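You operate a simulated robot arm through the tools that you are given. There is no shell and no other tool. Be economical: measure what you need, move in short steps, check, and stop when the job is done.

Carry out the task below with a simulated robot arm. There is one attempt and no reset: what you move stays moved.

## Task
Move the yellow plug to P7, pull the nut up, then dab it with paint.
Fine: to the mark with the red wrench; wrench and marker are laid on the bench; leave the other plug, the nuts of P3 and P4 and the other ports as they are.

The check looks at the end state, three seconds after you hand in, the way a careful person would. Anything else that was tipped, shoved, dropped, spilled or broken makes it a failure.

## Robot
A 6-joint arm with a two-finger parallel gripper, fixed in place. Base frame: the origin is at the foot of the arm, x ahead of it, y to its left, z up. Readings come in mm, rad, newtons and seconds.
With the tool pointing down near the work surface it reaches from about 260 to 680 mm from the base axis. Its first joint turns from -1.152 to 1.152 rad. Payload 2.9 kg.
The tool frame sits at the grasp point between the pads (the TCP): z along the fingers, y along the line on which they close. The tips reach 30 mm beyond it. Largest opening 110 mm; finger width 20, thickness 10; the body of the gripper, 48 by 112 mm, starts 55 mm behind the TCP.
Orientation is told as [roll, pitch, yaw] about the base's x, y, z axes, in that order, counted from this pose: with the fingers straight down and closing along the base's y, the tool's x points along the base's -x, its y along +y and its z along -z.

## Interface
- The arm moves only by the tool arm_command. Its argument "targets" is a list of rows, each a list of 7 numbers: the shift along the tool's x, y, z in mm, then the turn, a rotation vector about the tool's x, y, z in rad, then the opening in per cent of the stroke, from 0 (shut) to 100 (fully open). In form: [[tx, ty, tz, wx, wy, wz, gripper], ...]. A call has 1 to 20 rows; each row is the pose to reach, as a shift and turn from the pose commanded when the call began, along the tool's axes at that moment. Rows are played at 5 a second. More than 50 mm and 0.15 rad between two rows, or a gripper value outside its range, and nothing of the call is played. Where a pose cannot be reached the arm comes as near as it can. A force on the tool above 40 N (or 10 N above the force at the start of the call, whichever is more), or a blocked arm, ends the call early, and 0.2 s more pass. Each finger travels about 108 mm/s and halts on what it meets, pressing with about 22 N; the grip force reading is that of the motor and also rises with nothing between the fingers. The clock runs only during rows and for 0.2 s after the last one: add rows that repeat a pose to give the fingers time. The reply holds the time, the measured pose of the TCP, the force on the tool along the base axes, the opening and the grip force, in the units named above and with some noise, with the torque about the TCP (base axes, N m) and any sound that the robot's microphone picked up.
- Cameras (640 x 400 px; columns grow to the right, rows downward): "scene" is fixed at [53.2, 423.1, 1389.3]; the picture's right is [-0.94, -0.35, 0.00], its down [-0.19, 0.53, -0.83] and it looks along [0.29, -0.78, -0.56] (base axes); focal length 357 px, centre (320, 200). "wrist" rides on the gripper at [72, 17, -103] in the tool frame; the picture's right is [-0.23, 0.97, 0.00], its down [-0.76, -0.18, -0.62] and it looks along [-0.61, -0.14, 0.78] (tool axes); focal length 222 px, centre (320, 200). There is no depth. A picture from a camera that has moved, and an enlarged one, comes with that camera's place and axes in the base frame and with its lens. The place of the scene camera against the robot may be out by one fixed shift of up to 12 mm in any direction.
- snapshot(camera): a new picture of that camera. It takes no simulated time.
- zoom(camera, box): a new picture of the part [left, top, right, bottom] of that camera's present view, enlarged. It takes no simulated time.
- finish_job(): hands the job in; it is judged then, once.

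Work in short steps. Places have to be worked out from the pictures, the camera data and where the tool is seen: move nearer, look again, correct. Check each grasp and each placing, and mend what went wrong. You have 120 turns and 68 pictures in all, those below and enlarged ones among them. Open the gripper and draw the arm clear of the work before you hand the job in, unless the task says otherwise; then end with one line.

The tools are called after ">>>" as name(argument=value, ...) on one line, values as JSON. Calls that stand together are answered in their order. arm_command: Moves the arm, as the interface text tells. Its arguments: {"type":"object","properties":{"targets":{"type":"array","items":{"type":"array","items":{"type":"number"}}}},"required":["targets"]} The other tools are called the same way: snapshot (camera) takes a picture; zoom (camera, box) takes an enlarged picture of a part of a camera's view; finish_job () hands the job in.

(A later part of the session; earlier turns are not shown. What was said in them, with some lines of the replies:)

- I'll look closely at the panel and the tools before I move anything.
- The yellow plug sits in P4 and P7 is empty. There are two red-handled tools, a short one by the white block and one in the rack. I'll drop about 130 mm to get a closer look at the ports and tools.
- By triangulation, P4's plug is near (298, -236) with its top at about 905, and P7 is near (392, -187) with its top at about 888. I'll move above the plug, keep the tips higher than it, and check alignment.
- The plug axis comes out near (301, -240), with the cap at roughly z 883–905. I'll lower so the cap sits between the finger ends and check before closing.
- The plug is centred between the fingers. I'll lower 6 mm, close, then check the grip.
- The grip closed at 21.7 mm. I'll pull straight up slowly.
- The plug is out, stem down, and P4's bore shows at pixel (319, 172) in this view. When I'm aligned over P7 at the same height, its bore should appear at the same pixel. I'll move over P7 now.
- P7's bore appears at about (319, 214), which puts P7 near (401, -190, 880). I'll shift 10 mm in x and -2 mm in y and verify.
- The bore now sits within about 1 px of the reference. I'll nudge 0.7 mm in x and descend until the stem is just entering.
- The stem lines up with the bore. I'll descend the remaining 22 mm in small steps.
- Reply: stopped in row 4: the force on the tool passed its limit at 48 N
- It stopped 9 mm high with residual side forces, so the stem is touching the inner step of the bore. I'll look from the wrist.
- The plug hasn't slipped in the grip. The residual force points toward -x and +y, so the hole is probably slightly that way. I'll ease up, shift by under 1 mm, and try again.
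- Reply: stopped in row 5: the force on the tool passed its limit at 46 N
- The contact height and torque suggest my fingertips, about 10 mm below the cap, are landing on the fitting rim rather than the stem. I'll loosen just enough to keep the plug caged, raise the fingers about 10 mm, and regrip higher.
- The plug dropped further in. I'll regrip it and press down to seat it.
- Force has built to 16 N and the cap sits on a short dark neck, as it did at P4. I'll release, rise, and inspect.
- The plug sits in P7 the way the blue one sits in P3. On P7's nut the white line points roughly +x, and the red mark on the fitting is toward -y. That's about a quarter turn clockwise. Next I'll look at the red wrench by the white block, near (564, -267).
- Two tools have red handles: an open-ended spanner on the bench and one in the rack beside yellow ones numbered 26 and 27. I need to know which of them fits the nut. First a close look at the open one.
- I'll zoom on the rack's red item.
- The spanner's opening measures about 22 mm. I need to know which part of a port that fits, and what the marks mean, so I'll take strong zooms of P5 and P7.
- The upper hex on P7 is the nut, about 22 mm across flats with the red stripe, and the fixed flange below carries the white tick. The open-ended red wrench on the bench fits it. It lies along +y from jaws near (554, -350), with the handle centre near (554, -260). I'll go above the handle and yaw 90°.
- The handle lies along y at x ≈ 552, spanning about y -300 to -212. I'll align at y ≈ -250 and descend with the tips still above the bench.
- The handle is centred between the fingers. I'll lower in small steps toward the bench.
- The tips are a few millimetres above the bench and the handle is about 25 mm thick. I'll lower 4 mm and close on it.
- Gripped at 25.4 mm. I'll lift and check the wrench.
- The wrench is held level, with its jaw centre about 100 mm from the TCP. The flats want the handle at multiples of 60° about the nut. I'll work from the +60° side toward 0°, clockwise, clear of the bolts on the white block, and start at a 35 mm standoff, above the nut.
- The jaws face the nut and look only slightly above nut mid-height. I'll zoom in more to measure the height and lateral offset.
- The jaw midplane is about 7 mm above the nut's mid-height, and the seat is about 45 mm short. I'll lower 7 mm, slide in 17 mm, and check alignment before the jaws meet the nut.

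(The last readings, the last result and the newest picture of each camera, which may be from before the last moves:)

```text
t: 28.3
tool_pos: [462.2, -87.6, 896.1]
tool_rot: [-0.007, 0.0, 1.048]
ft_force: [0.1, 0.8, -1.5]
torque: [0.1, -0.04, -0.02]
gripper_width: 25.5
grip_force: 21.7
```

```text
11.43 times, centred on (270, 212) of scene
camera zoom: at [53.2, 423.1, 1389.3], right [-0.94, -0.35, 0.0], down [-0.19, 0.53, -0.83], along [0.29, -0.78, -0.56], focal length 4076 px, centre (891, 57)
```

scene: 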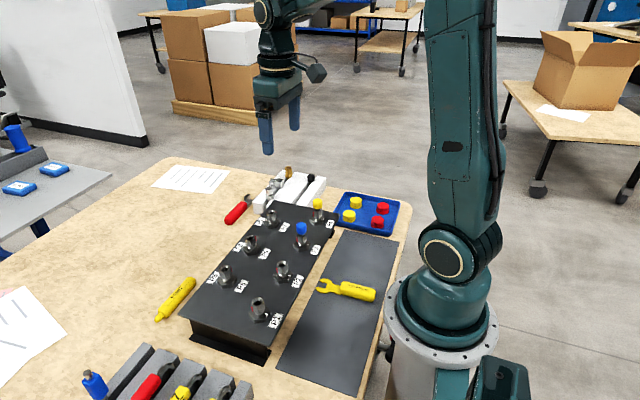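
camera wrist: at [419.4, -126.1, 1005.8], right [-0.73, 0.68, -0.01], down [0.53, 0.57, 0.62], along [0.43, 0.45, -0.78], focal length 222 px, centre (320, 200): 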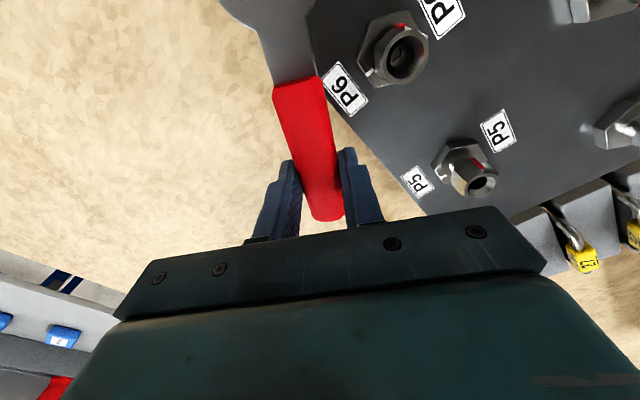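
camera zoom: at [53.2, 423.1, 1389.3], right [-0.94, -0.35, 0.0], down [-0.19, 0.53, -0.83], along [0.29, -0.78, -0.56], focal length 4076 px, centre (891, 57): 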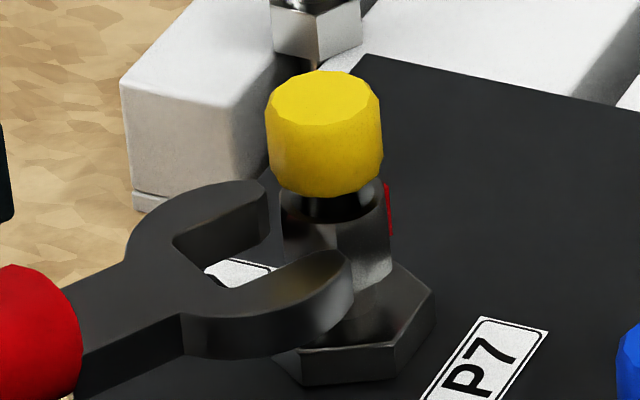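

The nut's corner is already between the jaw tips with no contact force. The jaw top looks about 10 mm above the nut's bottom edge, so I'll raise 3 mm for better engagement and slide in further.

>>> arm_command(targets=[[0, 0, -3, 0, 0, 0, 5], [4, 0, -3, 0, 0, 0, 5], [8, 0, -3, 0, 0, 0, 5], [12, 0, -3, 0, 0, 0, 5], [12, 0, -3, 0, 0, 0, 5]])

>>> zoom(camera="scene", box=[242, 195, 298, 230])

```text
t: 29.5
tool_pos: [454.4, -98.4, 899.3]
tool_rot: [-0.005, 0.001, 1.047]
ft_force: [-3.1, 4.2, -2.4]
torque: [0.15, 0.05, -0.48]
gripper_width: 25.7
grip_force: 22.4
```

```text
11.43 times, centred on (270, 212) of scene
camera zoom: at [53.2, 423.1, 1389.3], right [-0.94, -0.35, 0.0], down [-0.19, 0.53, -0.83], along [0.29, -0.78, -0.56], focal length 4076 px, centre (891, 57)
```

zoom: 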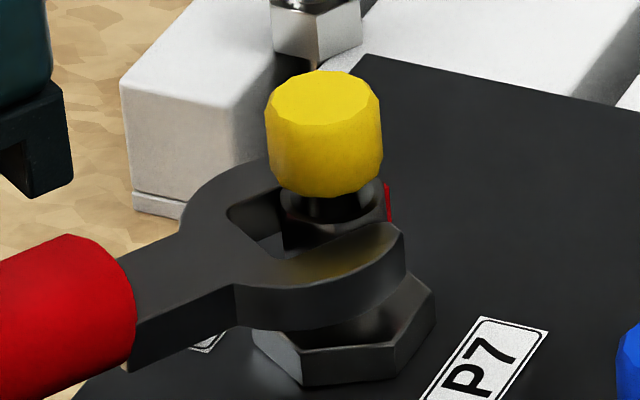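

The far jaw is pressing lightly on the nut, about 5 N sideways. I'll shift 1.2 mm to relieve that and advance the last few millimetres.

>>> arm_command(targets=[[0, 1.2, 0, 0, 0, 0, 5], [3, 1.2, 0, 0, 0, 0, 5], [6, 1.2, 0, 0, 0, 0, 5], [6, 1.2, 0, 0, 0, 0, 5]])

>>> zoom(camera="scene", box=[242, 195, 298, 230])

```text
t: 30.5
tool_pos: [450.7, -103.6, 900.3]
tool_rot: [-0.007, -0.002, 1.044]
ft_force: [0.6, -0.4, -1.3]
torque: [0.06, 0.01, 0.01]
gripper_width: 25.3
grip_force: 21.8
```

```text
11.43 times, centred on (270, 212) of scene
camera zoom: at [53.2, 423.1, 1389.3], right [-0.94, -0.35, 0.0], down [-0.19, 0.53, -0.83], along [0.29, -0.78, -0.56], focal length 4076 px, centre (891, 57)
```

zoom: 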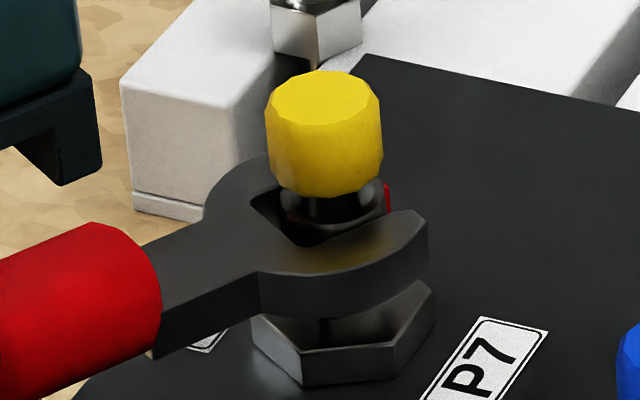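

The wrench is seated with no side load, and the TCP is about 99 mm from the nut axis. I'll start turning clockwise with a 20° arc and watch the torque.

>>> arm_command(targets=[[0.12, -4.95, 0, 0, 0, 0.05, 5], [0.49, -9.88, 0, 0, 0, 0.1, 5], [1.97, -19.67, 0, 0, 0, 0.2, 5], [4.42, -29.26, 0, 0, 0, 0.3, 5], [6.0, -33.95, 0, 0, 0, 0.35, 5]])

>>> zoom(camera="scene", box=[242, 195, 298, 230])

```text
t: 31.7
tool_pos: [478.1, -125.1, 902.0]
tool_rot: [-0.007, -0.003, 0.695]
ft_force: [1.5, 0.0, -1.4]
torque: [0.0, -0.09, 0.11]
gripper_width: 25.4
grip_force: 22.3
```

```text
11.43 times, centred on (270, 212) of scene
camera zoom: at [53.2, 423.0, 1389.3], right [-0.94, -0.35, 0.0], down [-0.19, 0.53, -0.83], along [0.29, -0.78, -0.56], focal length 4076 px, centre (891, 57)
```

zoom: 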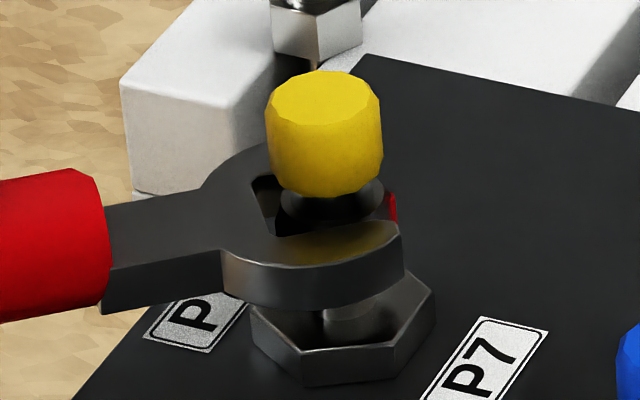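

The nut turns with the wrench, the red stripe has come round clockwise, and torque is low. I'll complete this stroke to handle angle 0°.

>>> arm_command(targets=[[0.71, -11.85, 0, 0, 0, 0.12, 5], [2.84, -23.5, 0, 0, 0, 0.24, 5], [6.34, -34.9, 0, 0, 0, 0.36, 5], [11.17, -45.7, 0, 0, 0, 0.48, 5], [17.3, -55.9, 0, 0, 0, 0.6, 5], [23.3, -63.8, 0, 0, 0, 0.7, 5]])

>>> zoom(camera="scene", box=[242, 195, 298, 230])

```text
t: 33.1
tool_pos: [500.3, -190.3, 901.8]
tool_rot: [-0.002, -0.006, -0.005]
ft_force: [1.0, -4.5, -1.7]
torque: [-0.09, -0.16, 0.41]
gripper_width: 25.3
grip_force: 22.1
```

```text
11.43 times, centred on (270, 212) of scene
camera zoom: at [53.2, 423.0, 1389.3], right [-0.94, -0.35, 0.0], down [-0.19, 0.53, -0.83], along [0.29, -0.78, -0.56], focal length 4076 px, centre (891, 57)
```

zoom: 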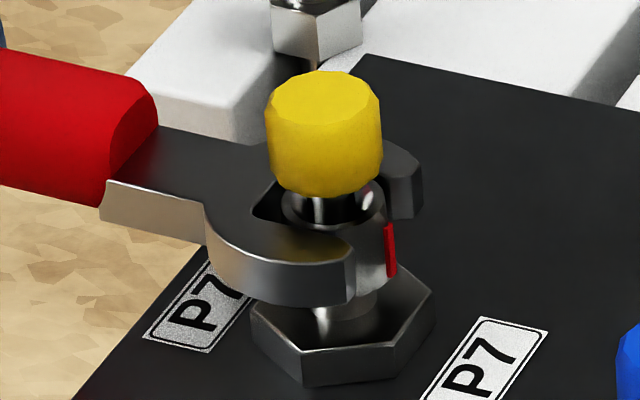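

The red stripe now faces -x, so the nut has followed the full 60°. I'll relieve the load, back the jaws straight out, swing back to +60° at a clear radius, and re-insert.

>>> arm_command(targets=[[0, 2, 0, 0, 0, -0.02, 5], [-9, 2.1, 0, 0, 0, -0.02, 5], [-18, 2.3, 0, 0, 0, -0.02, 5], [-36, 2.7, 0, 0, 0, -0.02, 5], [-33.5, 20, 0, 0, 0, -0.15, 5], [-29, 39.6, 0, 0, 0, -0.3, 5], [-21.7, 58.3, 0, 0, 0, -0.45, 5], [-11.6, 75.7, 0, 0, 0, -0.6, 5], [1, 91.3, 0, 0, 0, -0.75, 5], [15.7, 105, 0, 0, 0, -0.9, 5], [34.7, 117.5, 0, 0, 0, -1.049, 5], [34.7, 117.5, 0, 0, 0, -1.07, 5], [34.7, 117.5, 0, 0, 0, -1.07, 5]])

>>> zoom(camera="scene", box=[242, 195, 298, 230])

```text
t: 35.9
tool_pos: [466.9, -70.5, 898.5]
tool_rot: [-0.007, -0.001, 1.068]
ft_force: [-0.9, 0.6, -1.9]
torque: [0.03, -0.03, 0.01]
gripper_width: 25.5
grip_force: 21.8
```

```text
11.43 times, centred on (270, 212) of scene
camera zoom: at [53.2, 423.1, 1389.3], right [-0.94, -0.35, 0.0], down [-0.19, 0.53, -0.83], along [0.29, -0.78, -0.56], focal length 4076 px, centre (891, 57)
```

zoom: 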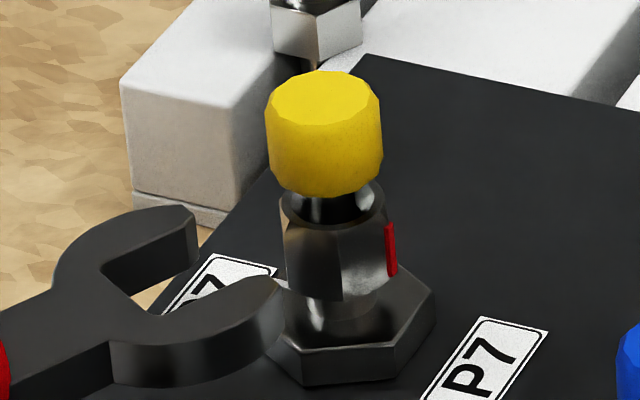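

The nut has followed, and it seems to have moved slightly down, which fits tightening. I'll re-insert the wrench straight in, 1 mm lower.

>>> arm_command(targets=[[9, 0, 1, 0, 0, 0, 5], [18, 0, 1, 0, 0, 0, 5], [24, 0, 1, 0, 0, 0, 5], [30, 0, 1, 0, 0, 0, 5], [35, 0, 1, 0, 0, 0, 5], [35, 0, 1, 0, 0, 0, 5]])

```text
t: 37.3
tool_pos: [449.4, -102.7, 898.4]
tool_rot: [-0.005, -0.001, 1.066]
ft_force: [-3.2, 2.9, -2.1]
torque: [0.22, 0.01, -0.41]
gripper_width: 25.5
grip_force: 21.7
```

The wrench is engaged with only a light side load. I'll run the second stroke from 61° to 0°.

>>> arm_command(targets=[[0.71, -11.85, 0, 0, 0, 0.12, 5], [2.84, -23.5, 0, 0, 0, 0.24, 5], [6.34, -34.9, 0, 0, 0, 0.36, 5], [11.17, -45.7, 0, 0, 0, 0.48, 5], [17.3, -55.9, 0, 0, 0, 0.6, 5], [24.6, -65.3, 0, 0, 0, 0.72, 5], [32.9, -73.7, 0, 0, 0, 0.84, 5], [42.2, -81.1, 0, 0, 0, 0.96, 5], [51.45, -86.8, 0, 0, 0, 1.07, 5]])

>>> zoom(camera="scene", box=[242, 195, 298, 230])

```text
t: 39.3
tool_pos: [500.9, -191.5, 900.2]
tool_rot: [-0.003, -0.006, -0.005]
ft_force: [-0.3, -3.7, -1.6]
torque: [-0.08, 0.06, 0.34]
gripper_width: 25.3
grip_force: 22.2
```

```text
11.43 times, centred on (270, 212) of scene
camera zoom: at [53.2, 423.0, 1389.3], right [-0.94, -0.35, 0.0], down [-0.19, 0.53, -0.83], along [0.29, -0.78, -0.56], focal length 4076 px, centre (891, 57)
```

zoom: 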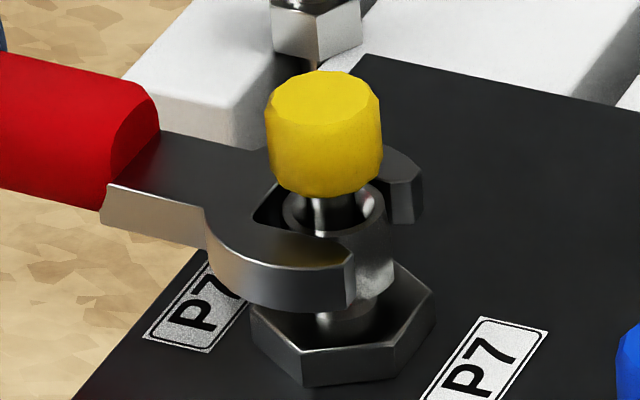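

The second stroke is done, with the stripe now under the near jaw. I'll back out, swing round, and re-insert for the third stroke in one sequence.

>>> arm_command(targets=[[0, 2, 0, 0, 0, -0.02, 5], [-9, 2.1, 0, 0, 0, -0.02, 5], [-18, 2.3, 0, 0, 0, -0.02, 5], [-36, 2.7, 0, 0, 0, -0.02, 5], [-33.5, 20, 0, 0, 0, -0.15, 5], [-29, 39.6, 0, 0, 0, -0.3, 5], [-21.7, 58.3, 0, 0, 0, -0.45, 5], [-11.6, 75.7, 0, 0, 0, -0.6, 5], [1, 91.3, 0, 0, 0, -0.75, 5], [15.7, 105, 0, 0, 0, -0.9, 5], [34.7, 117.5, 0.5, 0, 0, -1.049, 5], [34.7, 117.5, 0.8, 0, 0, -1.07, 5], [39, 109.6, 0.8, 0, 0, -1.07, 5], [43.2, 101.7, 0.8, 0, 0, -1.07, 5], [46.2, 96.5, 0.8, 0, 0, -1.07, 5], [49, 91.2, 0.8, 0, 0, -1.07, 5], [51.5, 86.8, 0.8, 0, 0, -1.07, 5], [51.5, 86.8, 0.8, 0, 0, -1.07, 5]])

>>> zoom(camera="scene", box=[242, 195, 298, 230])

```text
t: 43.1
tool_pos: [449.7, -101.4, 898.5]
tool_rot: [-0.007, 0.0, 1.066]
ft_force: [-0.8, 0.4, -0.6]
torque: [0.09, -0.02, -0.12]
gripper_width: 25.2
grip_force: 22.0
```

```text
11.43 times, centred on (270, 212) of scene
camera zoom: at [53.2, 423.1, 1389.3], right [-0.94, -0.35, 0.0], down [-0.19, 0.53, -0.83], along [0.29, -0.78, -0.56], focal length 4076 px, centre (891, 57)
```

zoom: 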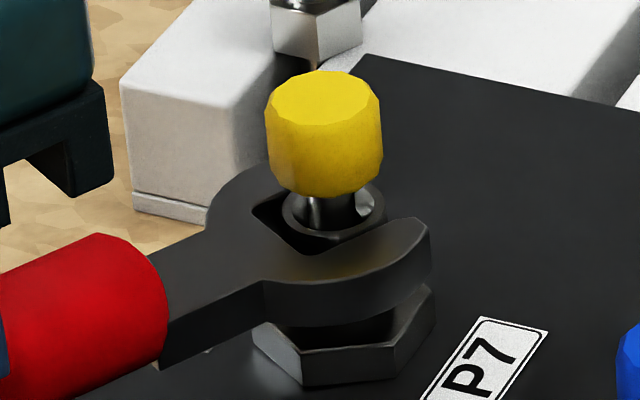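

The wrench is engaged with almost no load. I'll run the third stroke.

>>> arm_command(targets=[[0.71, -11.85, 0, 0, 0, 0.12, 5], [2.84, -23.5, 0, 0, 0, 0.24, 5], [6.34, -34.9, 0, 0, 0, 0.36, 5], [11.17, -45.7, 0, 0, 0, 0.48, 5], [17.3, -55.9, 0, 0, 0, 0.6, 5], [24.6, -65.3, 0, 0, 0, 0.72, 5], [32.9, -73.7, 0, 0, 0, 0.84, 5], [42.2, -81.1, 0, 0, 0, 0.96, 5], [51.45, -86.8, 0, 0, 0, 1.07, 5]])

```text
t: 45.1
tool_pos: [501.5, -188.5, 897.8]
tool_rot: [-0.003, -0.007, -0.005]
ft_force: [1.3, -2.4, -4.3]
torque: [0.01, -0.34, 0.47]
gripper_width: 25.4
grip_force: 22.5
```

Torque is still about 0.5 Nm. I'll back out to the standoff at +60° and check where the stripe is.

>>> arm_command(targets=[[0, 2, 0, 0, 0, -0.02, 5], [-9, 2.1, 0, 0, 0, -0.02, 5], [-18, 2.3, 0, 0, 0, -0.02, 5], [-36, 2.7, 0, 0, 0, -0.02, 5], [-33.5, 20, 0, 0, 0, -0.15, 5], [-29, 39.6, 0, 0, 0, -0.3, 5], [-21.7, 58.3, 0, 0, 0, -0.45, 5], [-11.6, 75.7, 0, 0, 0, -0.6, 5], [1, 91.3, 0, 0, 0, -0.75, 5], [15.7, 105, 0, 0, 0, -0.9, 5], [34.7, 117.5, 0.5, 0, 0, -1.049, 5], [34.7, 117.5, 0.8, 0, 0, -1.07, 5], [34.7, 117.5, 0.8, 0, 0, -1.07, 5]])

>>> zoom(camera="scene", box=[248, 200, 296, 230])

```text
t: 47.9
tool_pos: [467.1, -71.4, 897.8]
tool_rot: [-0.006, 0.001, 1.069]
ft_force: [-0.3, -0.8, -1.5]
torque: [0.03, -0.02, -0.01]
gripper_width: 25.5
grip_force: 21.9
```

```text
13.33 times, centred on (272, 215) of scene
camera zoom: at [53.2, 423.1, 1389.3], right [-0.94, -0.35, 0.0], down [-0.19, 0.53, -0.83], along [0.29, -0.78, -0.56], focal length 4756 px, centre (960, 0)
```

zoom: 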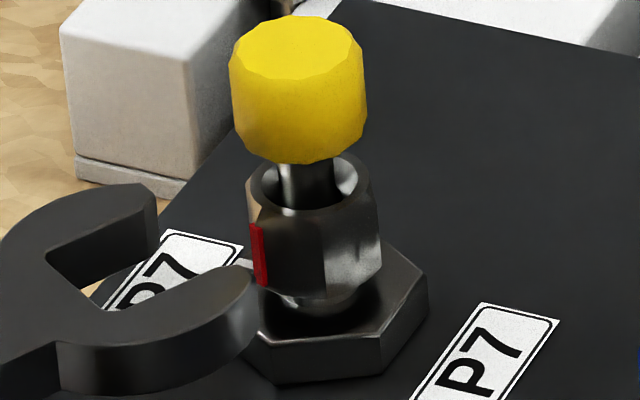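

The red stripe is now at about +60°, one stroke from the white tick, and the nut has nearly come down onto the flange. I'll re-insert, 0.8 mm lower, for the final stroke.

>>> arm_command(targets=[[0, 0, 0.8, 0, 0, 0, 5], [9, 0, 0.8, 0, 0, 0, 5], [18, 0, 0.8, 0, 0, 0, 5], [24, 0, 0.8, 0, 0, 0, 5], [30, 0, 0.8, 0, 0, 0, 5], [35, 0, 0.8, 0, 0, 0, 5], [35, 0, 0.8, 0, 0, 0, 5]])

```text
t: 49.5
tool_pos: [450.6, -99.9, 895.1]
tool_rot: [-0.006, -0.002, 1.073]
ft_force: [4.4, 20.0, -1.6]
torque: [0.55, -0.12, -0.35]
gripper_width: 25.5
grip_force: 22.1
```

There is a 20 N push back along the handle about 2 mm short of full insertion. I'll check the picture.

>>> zoom(camera="scene", box=[248, 200, 296, 230])

```text
13.33 times, centred on (272, 215) of scene
camera zoom: at [53.3, 423.5, 1389.1], right [-0.94, -0.35, 0.0], down [-0.19, 0.53, -0.83], along [0.29, -0.78, -0.56], focal length 4756 px, centre (960, 0)
```

zoom: 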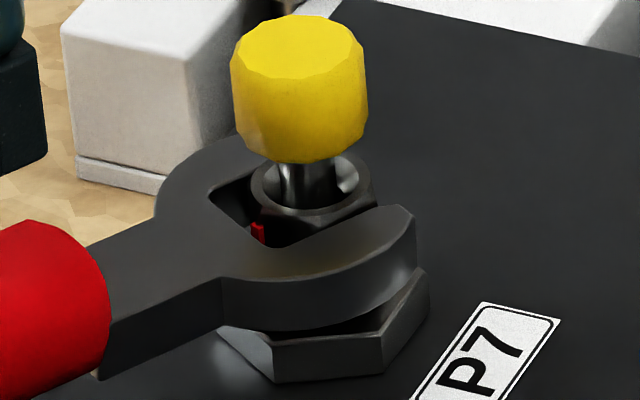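

The raised red stripe is meeting the throat of the jaws, which are otherwise well engaged. I'll back off 3 mm and run most of the last stroke at that radius, watching torque.

>>> arm_command(targets=[[-3, 0, 0, 0, 0, 0, 5], [-2.27, -12.21, 0, 0, 0, 0.12, 5], [-0.08, -24.25, 0, 0, 0, 0.24, 5], [3.54, -35.93, 0, 0, 0, 0.36, 5], [8.52, -47.1, 0, 0, 0, 0.48, 5], [14.8, -57.6, 0, 0, 0, 0.6, 5], [22.3, -67.25, 0, 0, 0, 0.72, 5], [30.9, -75.95, 0, 0, 0, 0.84, 5], [35.6, -79.9, 0, 0, 0, 0.9, 5]])

```text
t: 51.5
tool_pos: [500.6, -172.5, 897.1]
tool_rot: [-0.003, -0.001, 0.164]
ft_force: [-17.9, 0.5, -6.8]
torque: [0.12, -0.12, 0.16]
gripper_width: 25.5
grip_force: 22.1
```

The nut is turning with little torque, but there's an 18 N radial pull. I'll ease inward 2.5 mm and finish the arc to about 0°.

>>> arm_command(targets=[[2.5, 0, 0, 0, 0, 0, 5], [2.68, -5.97, 0, 0, 0, 0.06, 5], [3.2, -11.9, 0, 0, 0, 0.12, 5], [3.93, -16.83, 0, 0, 0, 0.17, 5], [3.93, -16.83, 0, 0, 0, 0.17, 5]])

>>> zoom(camera="scene", box=[248, 200, 296, 230])

```text
t: 52.7
tool_pos: [503.5, -188.6, 898.8]
tool_rot: [-0.003, -0.008, -0.003]
ft_force: [2.2, 4.8, -2.2]
torque: [0.1, -0.24, 0.27]
gripper_width: 25.1
grip_force: 22.0
```

```text
13.33 times, centred on (272, 215) of scene
camera zoom: at [53.3, 423.1, 1389.3], right [-0.94, -0.35, 0.0], down [-0.19, 0.53, -0.83], along [0.29, -0.78, -0.56], focal length 4756 px, centre (960, 0)
```

zoom: 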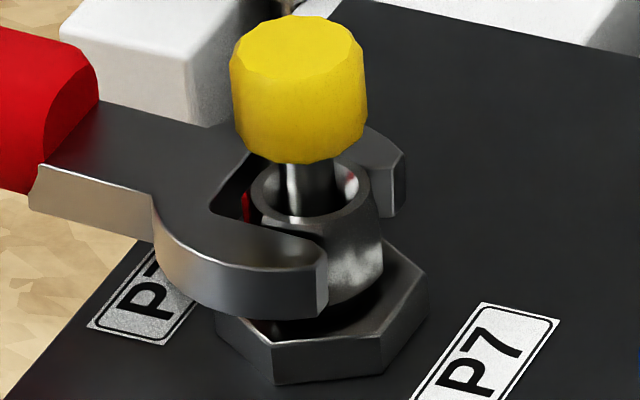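

The stripe is in the throat, close to +x. I'll back the wrench straight out and compare the stripe with the white tick.

>>> arm_command(targets=[[-9, 0, 0, 0, 0, 0, 5], [-18, 0, 0, 0, 0, 0, 5], [-36, 0, 0, 0, 0, 0, 5], [-50, 0, 0, 0, 0, 0, 5], [-50, 0, -40, 0, 0, 0, 5]])

>>> zoom(camera="scene", box=[248, 200, 296, 230])

```text
t: 53.9
tool_pos: [550.4, -188.3, 938.9]
tool_rot: [-0.004, -0.006, -0.004]
ft_force: [-0.3, -0.1, -2.0]
torque: [-0.01, -0.04, 0.01]
gripper_width: 25.7
grip_force: 22.0
```

```text
13.33 times, centred on (272, 215) of scene
camera zoom: at [53.2, 423.1, 1389.3], right [-0.94, -0.35, 0.0], down [-0.19, 0.53, -0.83], along [0.29, -0.78, -0.56], focal length 4756 px, centre (960, 0)
```

zoom: 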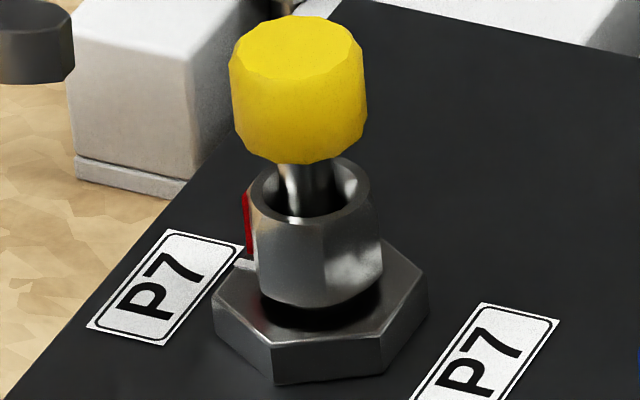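

From the scene camera the stripe sits above the white tick. To measure the angle properly I'll move so the wrist camera sees P7 from above, with the wrench still in hand.

>>> arm_command(targets=[[20, 25, -27, 0, 0, 0, 5], [45, 50, -27, 0, 0, 0, 5], [70, 75, -27, 0, 0, 0, 5], [96, 100, -27, 0, 0, 0, 5], [96, 100, -27, 0, 0, 0, 5]])

>>> zoom(camera="wrist", box=[140, 40, 260, 130])

```text
t: 55.1
tool_pos: [455.1, -88.8, 964.0]
tool_rot: [-0.002, -0.006, -0.003]
ft_force: [0.3, -0.2, -1.7]
torque: [-0.02, -0.04, 0.0]
gripper_width: 25.4
grip_force: 22.5
```

```text
4.44 times, centred on (200, 85) of wrist
camera zoom: at [381.8, -70.9, 1066.5], right [0.23, 0.97, 0.0], down [0.76, -0.18, 0.63], along [0.61, -0.15, -0.78], focal length 987 px, centre (853, 711)
```

zoom: 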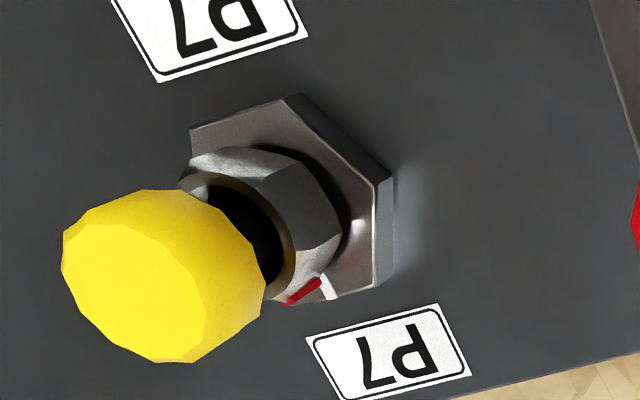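

The stripe sits essentially at the tick but looks 3–9° short of it, which fits the wrench's play. I'll re-insert along the same line and turn about 5° more clockwise.

>>> arm_command(targets=[[-30, -30, 0, 0, 0, 0, 5], [-60, -65, 0, 0, 0, 0, 5], [-96, -98, 27, 0, 0, -0.02, 5], [-96, -98, 67, 0, 0, -0.02, 5], [-82, -98, 67, 0, 0, -0.02, 5], [-70, -98, 67, 0, 0, -0.02, 5], [-60, -98, 67, 0, 0, -0.02, 5], [-53, -98, 67, 0, 0, -0.02, 5], [-47, -98, 67, 0, 0, -0.02, 5], [-47, -98, 67, 0, 0, -0.02, 5]])

```text
refused: row 3 steps farther than a row can; nothing moved
```

The third row was over the 50 mm limit, so I'll resend the path with smaller steps.

>>> arm_command(targets=[[-30, -30, 0, 0, 0, 0, 5], [-60, -62, 0, 0, 0, 0, 5], [-90, -92, 15, 0, 0, -0.02, 5], [-96, -98, 40, 0, 0, -0.02, 5], [-96, -98, 67, 0, 0, -0.02, 5], [-82, -98, 67, 0, 0, -0.02, 5], [-70, -98, 67, 0, 0, -0.02, 5], [-60, -98, 67, 0, 0, -0.02, 5], [-53, -98, 67, 0, 0, -0.02, 5], [-47, -98, 67, 0, 0, -0.02, 5], [-47, -98, 67, 0, 0, -0.02, 5]])

```text
t: 57.5
tool_pos: [503.1, -187.2, 898.0]
tool_rot: [-0.005, -0.009, 0.018]
ft_force: [12.9, 0.1, -0.6]
torque: [0.02, -0.31, 0.24]
gripper_width: 25.5
grip_force: 21.6
```

It's inserted with the stripe lightly touching the throat. I'll back off 1 mm and turn to about -5°.

>>> arm_command(targets=[[-1.2, 0, 0, 0, 0, 0, 5], [-1.1, -5.1, 0, 0, 0, 0.05, 5], [-0.8, -8.7, 0, 0, 0, 0.085, 5], [-0.6, -11.2, 0, 0, 0, 0.11, 5], [-0.6, -11.2, 0, 0, 0, 0.11, 5]])

```text
t: 58.7
tool_pos: [501.7, -197.5, 896.1]
tool_rot: [-0.002, -0.001, -0.094]
ft_force: [-3.4, 3.1, 4.3]
torque: [0.06, 0.54, 0.25]
gripper_width: 25.7
grip_force: 22.2
```

Now I'll withdraw along the handle and view from above again.

>>> arm_command(targets=[[-9, 0, 0, 0, 0, 0, 5], [-18, 0, 0, 0, 0, 0, 5], [-36, 0, 0, 0, 0, 0, 5], [-50, 0, 0, 0, 0, 0, 5], [-50, 0, -40, 0, 0, 0, 5], [-30, 20, -67, 0, 0, -0.05, 5], [-5, 50, -67, 0, 0, -0.09, 5], [20, 75, -67, 0, 0, -0.09, 5], [46, 103, -67, 0, 0, -0.09, 5], [46, 103, -67, 0, 0, -0.09, 5]])

>>> zoom(camera="wrist", box=[176, 60, 224, 120])

```text
t: 60.9
tool_pos: [463.7, -90.6, 962.0]
tool_rot: [-0.004, -0.007, -0.002]
ft_force: [0.6, 0.0, -1.4]
torque: [0.0, -0.03, 0.01]
gripper_width: 25.3
grip_force: 22.0
```

```text
6.67 times, centred on (200, 90) of wrist
camera zoom: at [391.6, -72.1, 1065.1], right [0.23, 0.97, 0.0], down [0.76, -0.18, 0.63], along [0.61, -0.15, -0.78], focal length 1481 px, centre (1120, 933)
```

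zoom: 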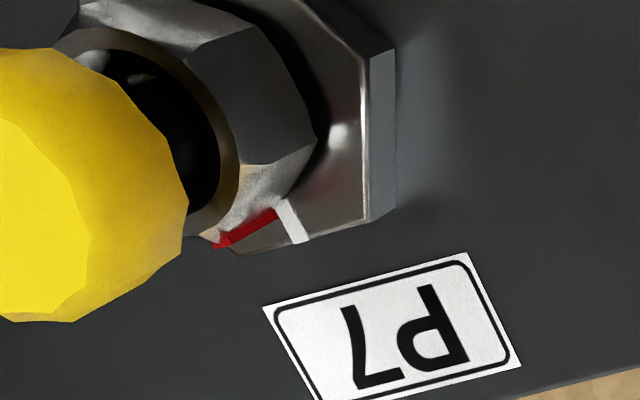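

The stripe's foot now meets the inner end of the white tick, so the nut is at the mark. I'll take the wrench back over its original spot on the bench and lower it most of the way.

>>> arm_command(targets=[[-10, -13, 0, 0, 0, -0.131, 5], [-20, -26, 0, 0, 0, -0.262, 5], [-30, -40, 0, 0, 0, -0.393, 5], [-40, -53, 0, 0, 0, -0.524, 5], [-50, -66, 0, 0, 0, -0.654, 5], [-60, -79, 0, 0, 0, -0.785, 5], [-70, -92, 0, 0, 0, -0.916, 5], [-78, -106, 0, 0, 0, -1.047, 5], [-86, -119, 0, 0, 0, -1.178, 5], [-89, -132, 0, 0, 0, -1.309, 5], [-89, -145, 0, 0, 0, -1.44, 5], [-89, -159, 0, 0, 0, -1.571, 5], [-89, -159, 40, 0, 0, -1.571, 5], [-89, -159, 80, 0, 0, -1.571, 5], [-89, -159, 115, 0, 0, -1.571, 5], [-89, -159, 135, 0, 0, -1.571, 5], [-89, -159, 135, 0, 0, -1.571, 5]])

>>> zoom(camera="scene", box=[205, 180, 285, 235])

```text
t: 64.5
tool_pos: [553.8, -252.4, 828.1]
tool_rot: [-0.004, 0.004, 1.567]
ft_force: [0.0, -0.1, -1.5]
torque: [0.06, -0.02, 0.01]
gripper_width: 25.3
grip_force: 22.3
```

```text
7.27 times, centred on (245, 208) of scene
camera zoom: at [53.2, 423.1, 1389.3], right [-0.94, -0.35, 0.0], down [-0.19, 0.53, -0.83], along [0.29, -0.78, -0.56], focal length 2594 px, centre (866, 146)
```

zoom: 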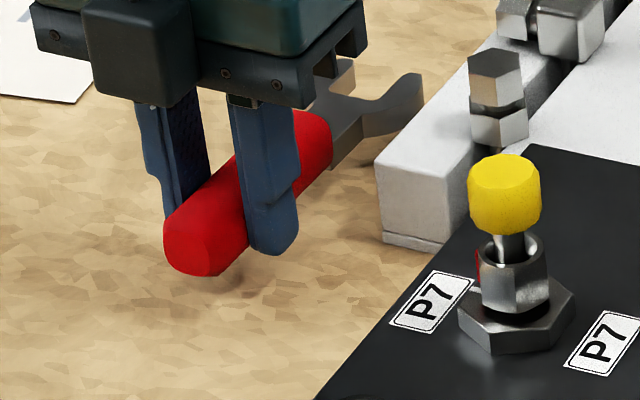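

The wrench hangs clear of the white block, just above its original spot. I'll lower it to the bench.

>>> arm_command(targets=[[0, 0, 6, 0, 0, 0, 5], [0, 0, 11, 0, 0, 0, 5], [0, 0, 14, 0, 0, 0, 5], [0, 0, 16.5, 0, 0, 0, 5], [0, 0, 16.5, 0, 0, 0, 5]])

```text
t: 65.7
tool_pos: [555.2, -252.1, 813.5]
tool_rot: [-0.006, 0.001, 1.567]
ft_force: [0.0, -0.3, -1.5]
torque: [0.07, 0.01, 0.01]
gripper_width: 25.7
grip_force: 22.3
```

Nothing has touched yet, so I'll lower a bit further in small steps.

>>> arm_command(targets=[[0, 0, 1.5, 0, 0, 0, 5], [0, 0, 3, 0, 0, 0, 5], [0, 0, 3, 0, 0, 0, 5]])

```text
t: 66.5
tool_pos: [556.9, -251.4, 811.2]
tool_rot: [-0.008, 0.003, 1.567]
ft_force: [0.7, 0.6, 6.1]
torque: [-0.72, 0.0, 0.05]
gripper_width: 25.5
grip_force: 21.7
```

The head has touched first, so the wrench is drooping slightly. I'll lower 1.5 mm more and open so the handle settles gently.

>>> arm_command(targets=[[0, 0, 1.5, 0, 0, 0, 5], [0, 0, 1.5, 0, 0, 0, 25], [0, 0, 1.5, 0, 0, 0, 50], [0, 0, 1.5, 0, 0, 0, 50], [0, 0, -30, 0, 0, 0, 50], [0, 0, -75, 0, 0, 0, 50], [0, 0, -120, 0, 0, 0, 50]])

>>> snapshot(camera="scene")

```text
t: 68.1
tool_pos: [554.2, -249.2, 930.5]
tool_rot: [-0.004, 0.001, 1.567]
ft_force: [0.2, 0.1, 0.3]
torque: [0.0, -0.02, -0.03]
gripper_width: 55.0
grip_force: 0.1
```

```text
10 pictures are left
```

scene: 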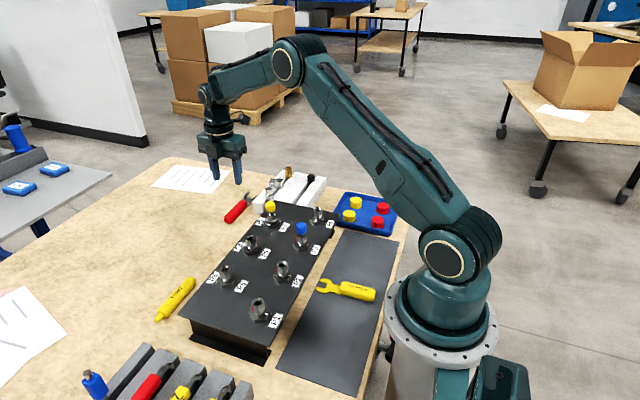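

The wrench lies on the bench and nothing else has moved. The paint marker lies along y at x ≈ 510, with its tail near y 0 and its nib near y 110. I'll move over it while turning the gripper to yaw -90°, so the nib can later point at the nut from the bench side.

>>> arm_command(targets=[[-28, 4, 0, 0, 0, 0.143, 50], [-56, 8, 0, 0, 0, 0.286, 50], [-83, 12, 0, 0, 0, 0.428, 50], [-111, 16, 0, 0, 0, 0.571, 50], [-139, 20, 0, 0, 0, 0.714, 50], [-166, 24, 0, 0, 0, 0.857, 50], [-194, 28, 0, 0, 0, 1.0, 50], [-222, 32, 0, 0, 0, 1.143, 50], [-250, 36, 0, 0, 0, 1.286, 50], [-278, 40, 0, 0, 0, 1.428, 50], [-305, 44.5, 0, 0, 0, 1.571, 50]])

>>> arm_command(targets=[[0, 0, 0, 0, 0, 0.143, 50], [0, 0, 0, 0, 0, 0.286, 50], [0, 0, 0, 0, 0, 0.428, 50], [0, 0, 0, 0, 0, 0.571, 50], [0, 0, 0, 0, 0, 0.714, 50], [0, 0, 0, 0, 0, 0.857, 50], [0, 0, 0, 0, 0, 1.0, 50], [0, 0, 10, 0, 0, 1.143, 45], [0, 0, 20, 0, 0, 1.286, 40], [0, 0, 30, 0, 0, 1.428, 40], [0, 0, 40, 0, 0, 1.571, 40], [0, 0, 40, 0, 0, 1.571, 40]])

>>> snapshot(camera="wrist")

```text
t: 70.5
tool_pos: [511.4, 56.1, 929.0]
tool_rot: [-0.004, -0.007, -0.005]
ft_force: [-0.2, -0.2, 0.0]
torque: [-0.02, 0.01, -0.02]
gripper_width: 55.0
grip_force: 0.0
```

```text
t: 73.1
tool_pos: [512.0, 55.2, 889.2]
tool_rot: [0.005, -0.005, -1.576]
ft_force: [0.0, -0.4, -0.1]
torque: [0.02, 0.01, -0.02]
gripper_width: 43.9
grip_force: 0.1
```

```text
9 pictures are left
camera wrist: at [528.8, 127.2, 992.7], right [0.97, -0.23, 0.01], down [-0.19, -0.76, 0.62], along [-0.14, -0.61, -0.78], focal length 222 px, centre (320, 200)
```

wrist: 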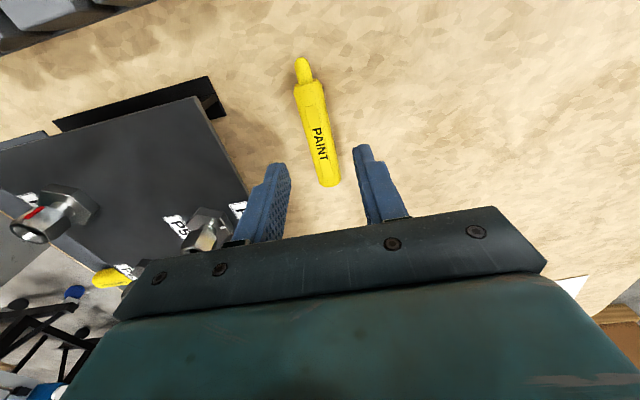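

The marker axis is at x ≈ 508 and its body spans y -15 to 92. I'll grip at y ≈ 60, descending first to just above the final height.

>>> arm_command(targets=[[5, -3.5, 20, 0, 0, 0, 40], [5, -3.5, 50, 0, 0, 0, 40], [5, -3.5, 70, 0, 0, 0, 40], [5, -3.5, 76, 0, 0, 0, 40], [5, -3.5, 76, 0, 0, 0, 40]])

>>> zoom(camera="wrist", box=[220, 40, 420, 215])

```text
t: 74.3
tool_pos: [508.8, 59.2, 813.8]
tool_rot: [0.005, -0.005, -1.573]
ft_force: [-0.4, 0.7, -0.2]
torque: [-0.01, 0.02, -0.02]
gripper_width: 44.2
grip_force: 0.0
```

```text
2.29 times, centred on (320, 128) of wrist
camera zoom: at [526.0, 131.9, 917.0], right [0.97, -0.23, 0.01], down [-0.18, -0.76, 0.62], along [-0.14, -0.61, -0.78], focal length 508 px, centre (320, 366)
```

zoom: 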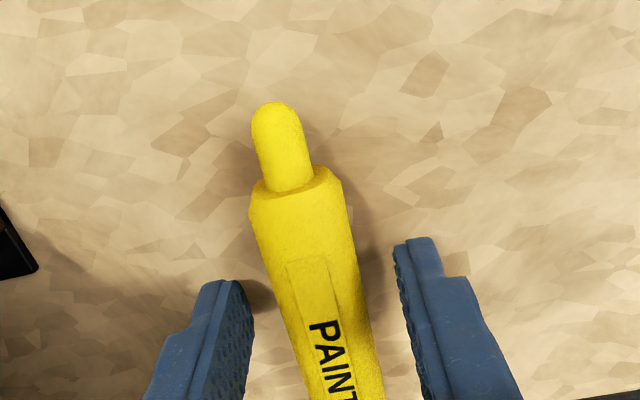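

The marker is centred. I'll lower 3 mm, close, and lift.

>>> arm_command(targets=[[0, 0, 3, 0, 0, 0, 40], [0, 0, 3, 0, 0, 0, 20], [0, 0, 3, 0, 0, 0, 8], [0, 0, 3, 0, 0, 0, 5], [0, 0, 3, 0, 0, 0, 5], [0, 0, -10, 0, 0, 0, 5], [0, 0, -45, 0, 0, 0, 5], [0, 0, -90, 0, 0, 0, 5], [0, 0, -130, 0, 0, 0, 5]])

>>> zoom(camera="wrist", box=[220, 40, 420, 215])

```text
t: 76.3
tool_pos: [508.3, 59.3, 942.2]
tool_rot: [0.002, -0.003, -1.573]
ft_force: [-0.6, -0.5, -0.9]
torque: [0.02, 0.01, 0.02]
gripper_width: 22.9
grip_force: 22.0
```

```text
2.29 times, centred on (320, 128) of wrist
camera zoom: at [524.7, 132.0, 1046.1], right [0.97, -0.23, 0.0], down [-0.18, -0.76, 0.62], along [-0.14, -0.61, -0.78], focal length 508 px, centre (320, 366)
```

zoom: 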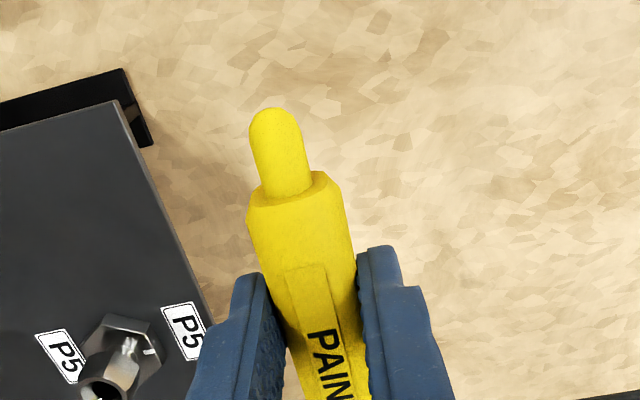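

The marker is held firmly, with the nib tip about 50 mm ahead of the TCP and its axis about 20 mm below it. I'll carry it to a standoff facing P7's nut at about +18°, next to the mark, then lower to nut height.

>>> arm_command(targets=[[-17, -1, 0, 0, 0, -0.145, 5], [-34, -2, 0, 0, 0, -0.29, 5], [-51, -4, 0, 0, 0, -0.435, 5], [-68, -5, 0, 0, 0, -0.58, 5], [-85, -6, 0, 0, 0, -0.725, 5], [-102, -7, 0, 0, 0, -0.87, 5], [-119, -8, 0, 0, 0, -1.015, 5], [-136, -10, 0, 0, 0, -1.16, 5], [-153, -11, 0, 0, 0, -1.305, 5], [-170, -12, 0, 0, 0, -1.45, 5], [-187, -13, 0, 0, 0, -1.595, 5], [-204, -14, 0, 0, 0, -1.74, 5], [-221, -16, 0, 0, 0, -1.885, 5], [-221, -16, 25, 0, 0, -1.887, 5], [-221, -16, 48, 0, 0, -1.887, 5], [-221, -16, 56, 0, 0, -1.887, 5], [-221, -16, 56, 0, 0, -1.887, 5]])

>>> zoom(camera="scene", box=[240, 198, 296, 233])

```text
t: 79.9
tool_pos: [491.5, -161.3, 887.8]
tool_rot: [-0.004, -0.003, 0.313]
ft_force: [0.0, 0.5, -0.8]
torque: [-0.01, 0.0, 0.02]
gripper_width: 23.2
grip_force: 21.9
```

```text
11.43 times, centred on (268, 216) of scene
camera zoom: at [53.2, 423.1, 1389.3], right [-0.94, -0.35, 0.0], down [-0.19, 0.53, -0.83], along [0.29, -0.78, -0.56], focal length 4076 px, centre (914, 23)
```

zoom: 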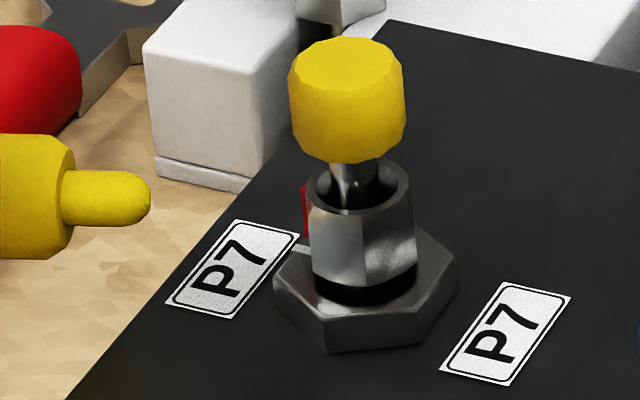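

The nib lines up with the nut but is about 5 mm above its mid-height, with roughly 33 mm to contact. I'll lower 4 mm and approach to just short of contact.

>>> arm_command(targets=[[0, 0, 4, 0, 0, 0, 5], [10, 0, 4, 0, 0, 0, 5], [20, 0, 4, 0, 0, 0, 5], [27, 0, 4, 0, 0, 0, 5], [30, 0, 4, 0, 0, 0, 5], [30, 0, 4, 0, 0, 0, 5]])

>>> zoom(camera="scene", box=[240, 198, 296, 233])

```text
t: 81.3
tool_pos: [463.0, -172.2, 884.2]
tool_rot: [-0.005, -0.003, 0.314]
ft_force: [0.4, 0.1, -0.7]
torque: [0.01, -0.01, 0.02]
gripper_width: 22.9
grip_force: 22.2
```

```text
11.43 times, centred on (268, 216) of scene
camera zoom: at [53.2, 423.1, 1389.3], right [-0.94, -0.35, 0.0], down [-0.19, 0.53, -0.83], along [0.29, -0.78, -0.56], focal length 4076 px, centre (914, 23)
```

zoom: 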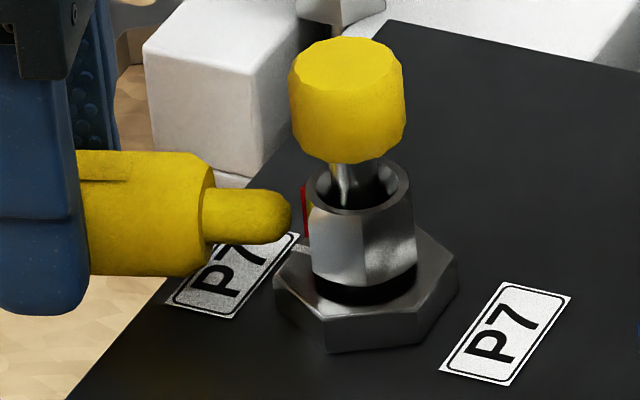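

The nib is about 3 mm from the nut, right beside the stripe. I'll creep in until there's light contact.

>>> arm_command(targets=[[1.5, 0, 0, 0, 0, 0, 5], [3, 0, 0, 0, 0, 0, 5], [3.8, 0, 0, 0, 0, 0, 5], [3.8, 0, 0, 0, 0, 0, 5]])

```text
t: 82.3
tool_pos: [459.3, -171.5, 883.2]
tool_rot: [-0.005, -0.004, 0.312]
ft_force: [0.5, 0.9, 0.6]
torque: [0.0, 0.01, -0.01]
gripper_width: 22.8
grip_force: 21.9
```

There's no contact yet, so I'll creep another 1.5 mm.

>>> arm_command(targets=[[0.8, 0, 0, 0, 0, 0, 5], [1.6, 0, 0, 0, 0, 0, 5], [1.6, 0, 0, 0, 0, 0, 5]])

```text
t: 83.1
tool_pos: [459.6, -171.7, 884.2]
tool_rot: [-0.006, -0.008, 0.314]
ft_force: [10.9, 6.8, -4.1]
torque: [0.21, -0.36, -0.13]
gripper_width: 23.2
grip_force: 22.3
```

Contact made: 13 N along the 30° flat's normal. I'll draw straight back and look at the result.

>>> arm_command(targets=[[0, 0, 0, 0, 0, 0, 5], [-8, 0, 0, 0, 0, 0, 5], [-20, 0, 0, 0, 0, 0, 5], [-40, 0, 0, 0, 0, 0, 5], [-55, 0, -40, 0, 0, 0, 5]])

>>> zoom(camera="scene", box=[248, 200, 296, 230])

```text
t: 84.3
tool_pos: [509.8, -156.2, 924.1]
tool_rot: [-0.005, -0.003, 0.312]
ft_force: [-0.1, -0.1, -0.4]
torque: [-0.01, -0.03, -0.03]
gripper_width: 23.1
grip_force: 21.8
```

```text
13.33 times, centred on (272, 215) of scene
camera zoom: at [53.2, 423.1, 1389.3], right [-0.94, -0.35, 0.0], down [-0.19, 0.53, -0.83], along [0.29, -0.78, -0.56], focal length 4756 px, centre (960, 0)
```

zoom: 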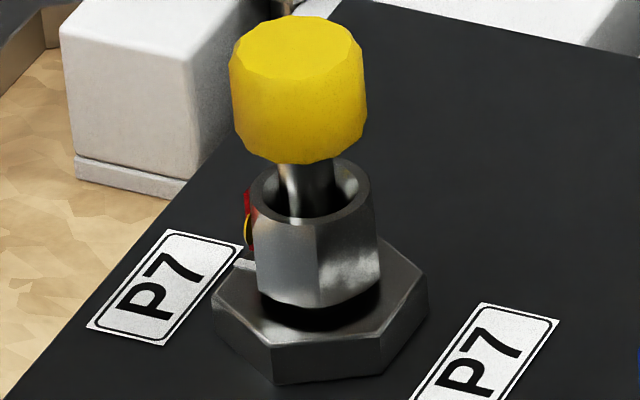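

A yellow dab is visible on the nut beside the stripe, and the nut is still on its mark. I'll return the marker above its original spot and lower most of the way.

>>> arm_command(targets=[[-5, 16, 0, 0, 0, 0.145, 5], [-10, 32, 0, 0, 0, 0.29, 5], [-15, 47, 0, 0, 0, 0.435, 5], [-20, 63, 0, 0, 0, 0.58, 5], [-25, 79, 0, 0, 0, 0.725, 5], [-30, 95, 0, 0, 0, 0.87, 5], [-35, 111, 0, 0, 0, 1.015, 5], [-40, 126, 0, 0, 0, 1.16, 5], [-45, 142, 0, 0, 0, 1.305, 5], [-50, 158, 0, 0, 0, 1.45, 5], [-55, 174, 0, 0, 0, 1.595, 5], [-60, 190, 0, 0, 0, 1.74, 5], [-64.9, 205.5, 0, 0, 0, 1.885, 5], [-64.9, 205.5, 40, 0, 0, 1.887, 5], [-64.9, 205.5, 80, 0, 0, 1.887, 5], [-64.9, 205.5, 100, 0, 0, 1.887, 5], [-64.9, 205.5, 107, 0, 0, 1.887, 5], [-64.9, 205.5, 107, 0, 0, 1.887, 5]])

```text
t: 88.1
tool_pos: [508.8, 60.5, 815.6]
tool_rot: [0.005, -0.004, -1.573]
ft_force: [-0.3, -0.6, -0.8]
torque: [0.03, -0.02, 0.01]
gripper_width: 23.2
grip_force: 21.9
```

I'll lower the last few millimetres until it touches.

>>> arm_command(targets=[[0, 0, 1.5, 0, 0, 0, 5], [0, 0, 2.5, 0, 0, 0, 5], [0, 0, 3.5, 0, 0, 0, 5], [0, 0, 3.5, 0, 0, 0, 5]])

```text
t: 89.1
tool_pos: [508.9, 60.7, 811.9]
tool_rot: [0.006, -0.004, -1.576]
ft_force: [-0.1, -0.3, 0.3]
torque: [0.01, -0.01, 0.0]
gripper_width: 22.7
grip_force: 22.3
```

It's just touching. I'll lower 0.7 mm more, open slowly, and rise.

>>> arm_command(targets=[[0, 0, 0.7, 0, 0, 0, 5], [0, 0, 0.7, 0, 0, 0, 22], [0, 0, 0.7, 0, 0, 0, 26], [0, 0, 0.7, 0, 0, 0, 40], [0, 0, 0.7, 0, 0, 0, 40], [0, 0, -30, 0, 0, 0, 40], [0, 0, -75, 0, 0, 0, 40], [0, 0, -120, 0, 0, 0, 40], [0, 0, -165, 0, 0, 0, 40]])

>>> zoom(camera="scene", box=[140, 180, 380, 330])

```text
t: 91.1
tool_pos: [506.7, 63.1, 978.7]
tool_rot: [0.006, -0.004, -1.576]
ft_force: [-0.8, -1.0, -0.1]
torque: [-0.01, 0.01, 0.01]
gripper_width: 43.9
grip_force: 0.0
```

```text
2.67 times, centred on (260, 255) of scene
camera zoom: at [53.2, 423.1, 1389.3], right [-0.94, -0.35, 0.0], down [-0.19, 0.53, -0.83], along [0.29, -0.78, -0.56], focal length 951 px, centre (480, 53)
```

zoom: 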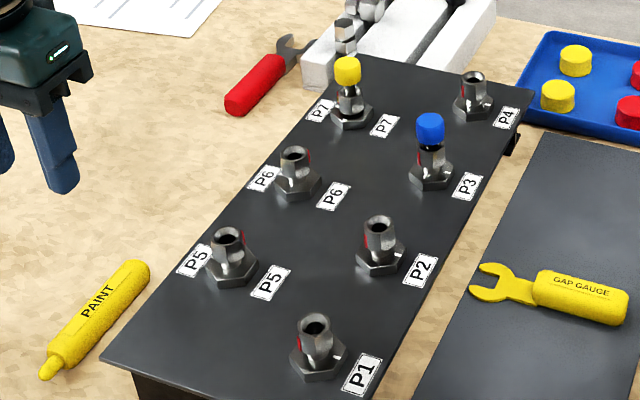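

Everything is in place. The yellow plug sits as high in P7 as the blue one does in P3, the nut is on its mark and dabbed, and the wrench and marker lie on the bench. I'll raise the arm clear with the gripper open.

>>> arm_command(targets=[[0, 0, -40, 0, 0, 0, 80], [0, 0, -80, 0, 0, 0, 100], [0, 0, -100, 0, 0, 0, 100]])

```text
t: 91.9
tool_pos: [506.2, 61.6, 1079.4]
tool_rot: [0.005, -0.002, -1.574]
ft_force: [-0.3, 0.5, -0.6]
torque: [-0.01, -0.04, -0.02]
gripper_width: 109.8
grip_force: 0.0
```

The arm is clear and the gripper is open, so I'm handing the job in.

>>> finish_job()

```text
The job is handed in.
```

The yellow plug is in P7, its nut is tightened to the white mark with the red wrench and dabbed with paint, and the wrench and marker are back on the bench.
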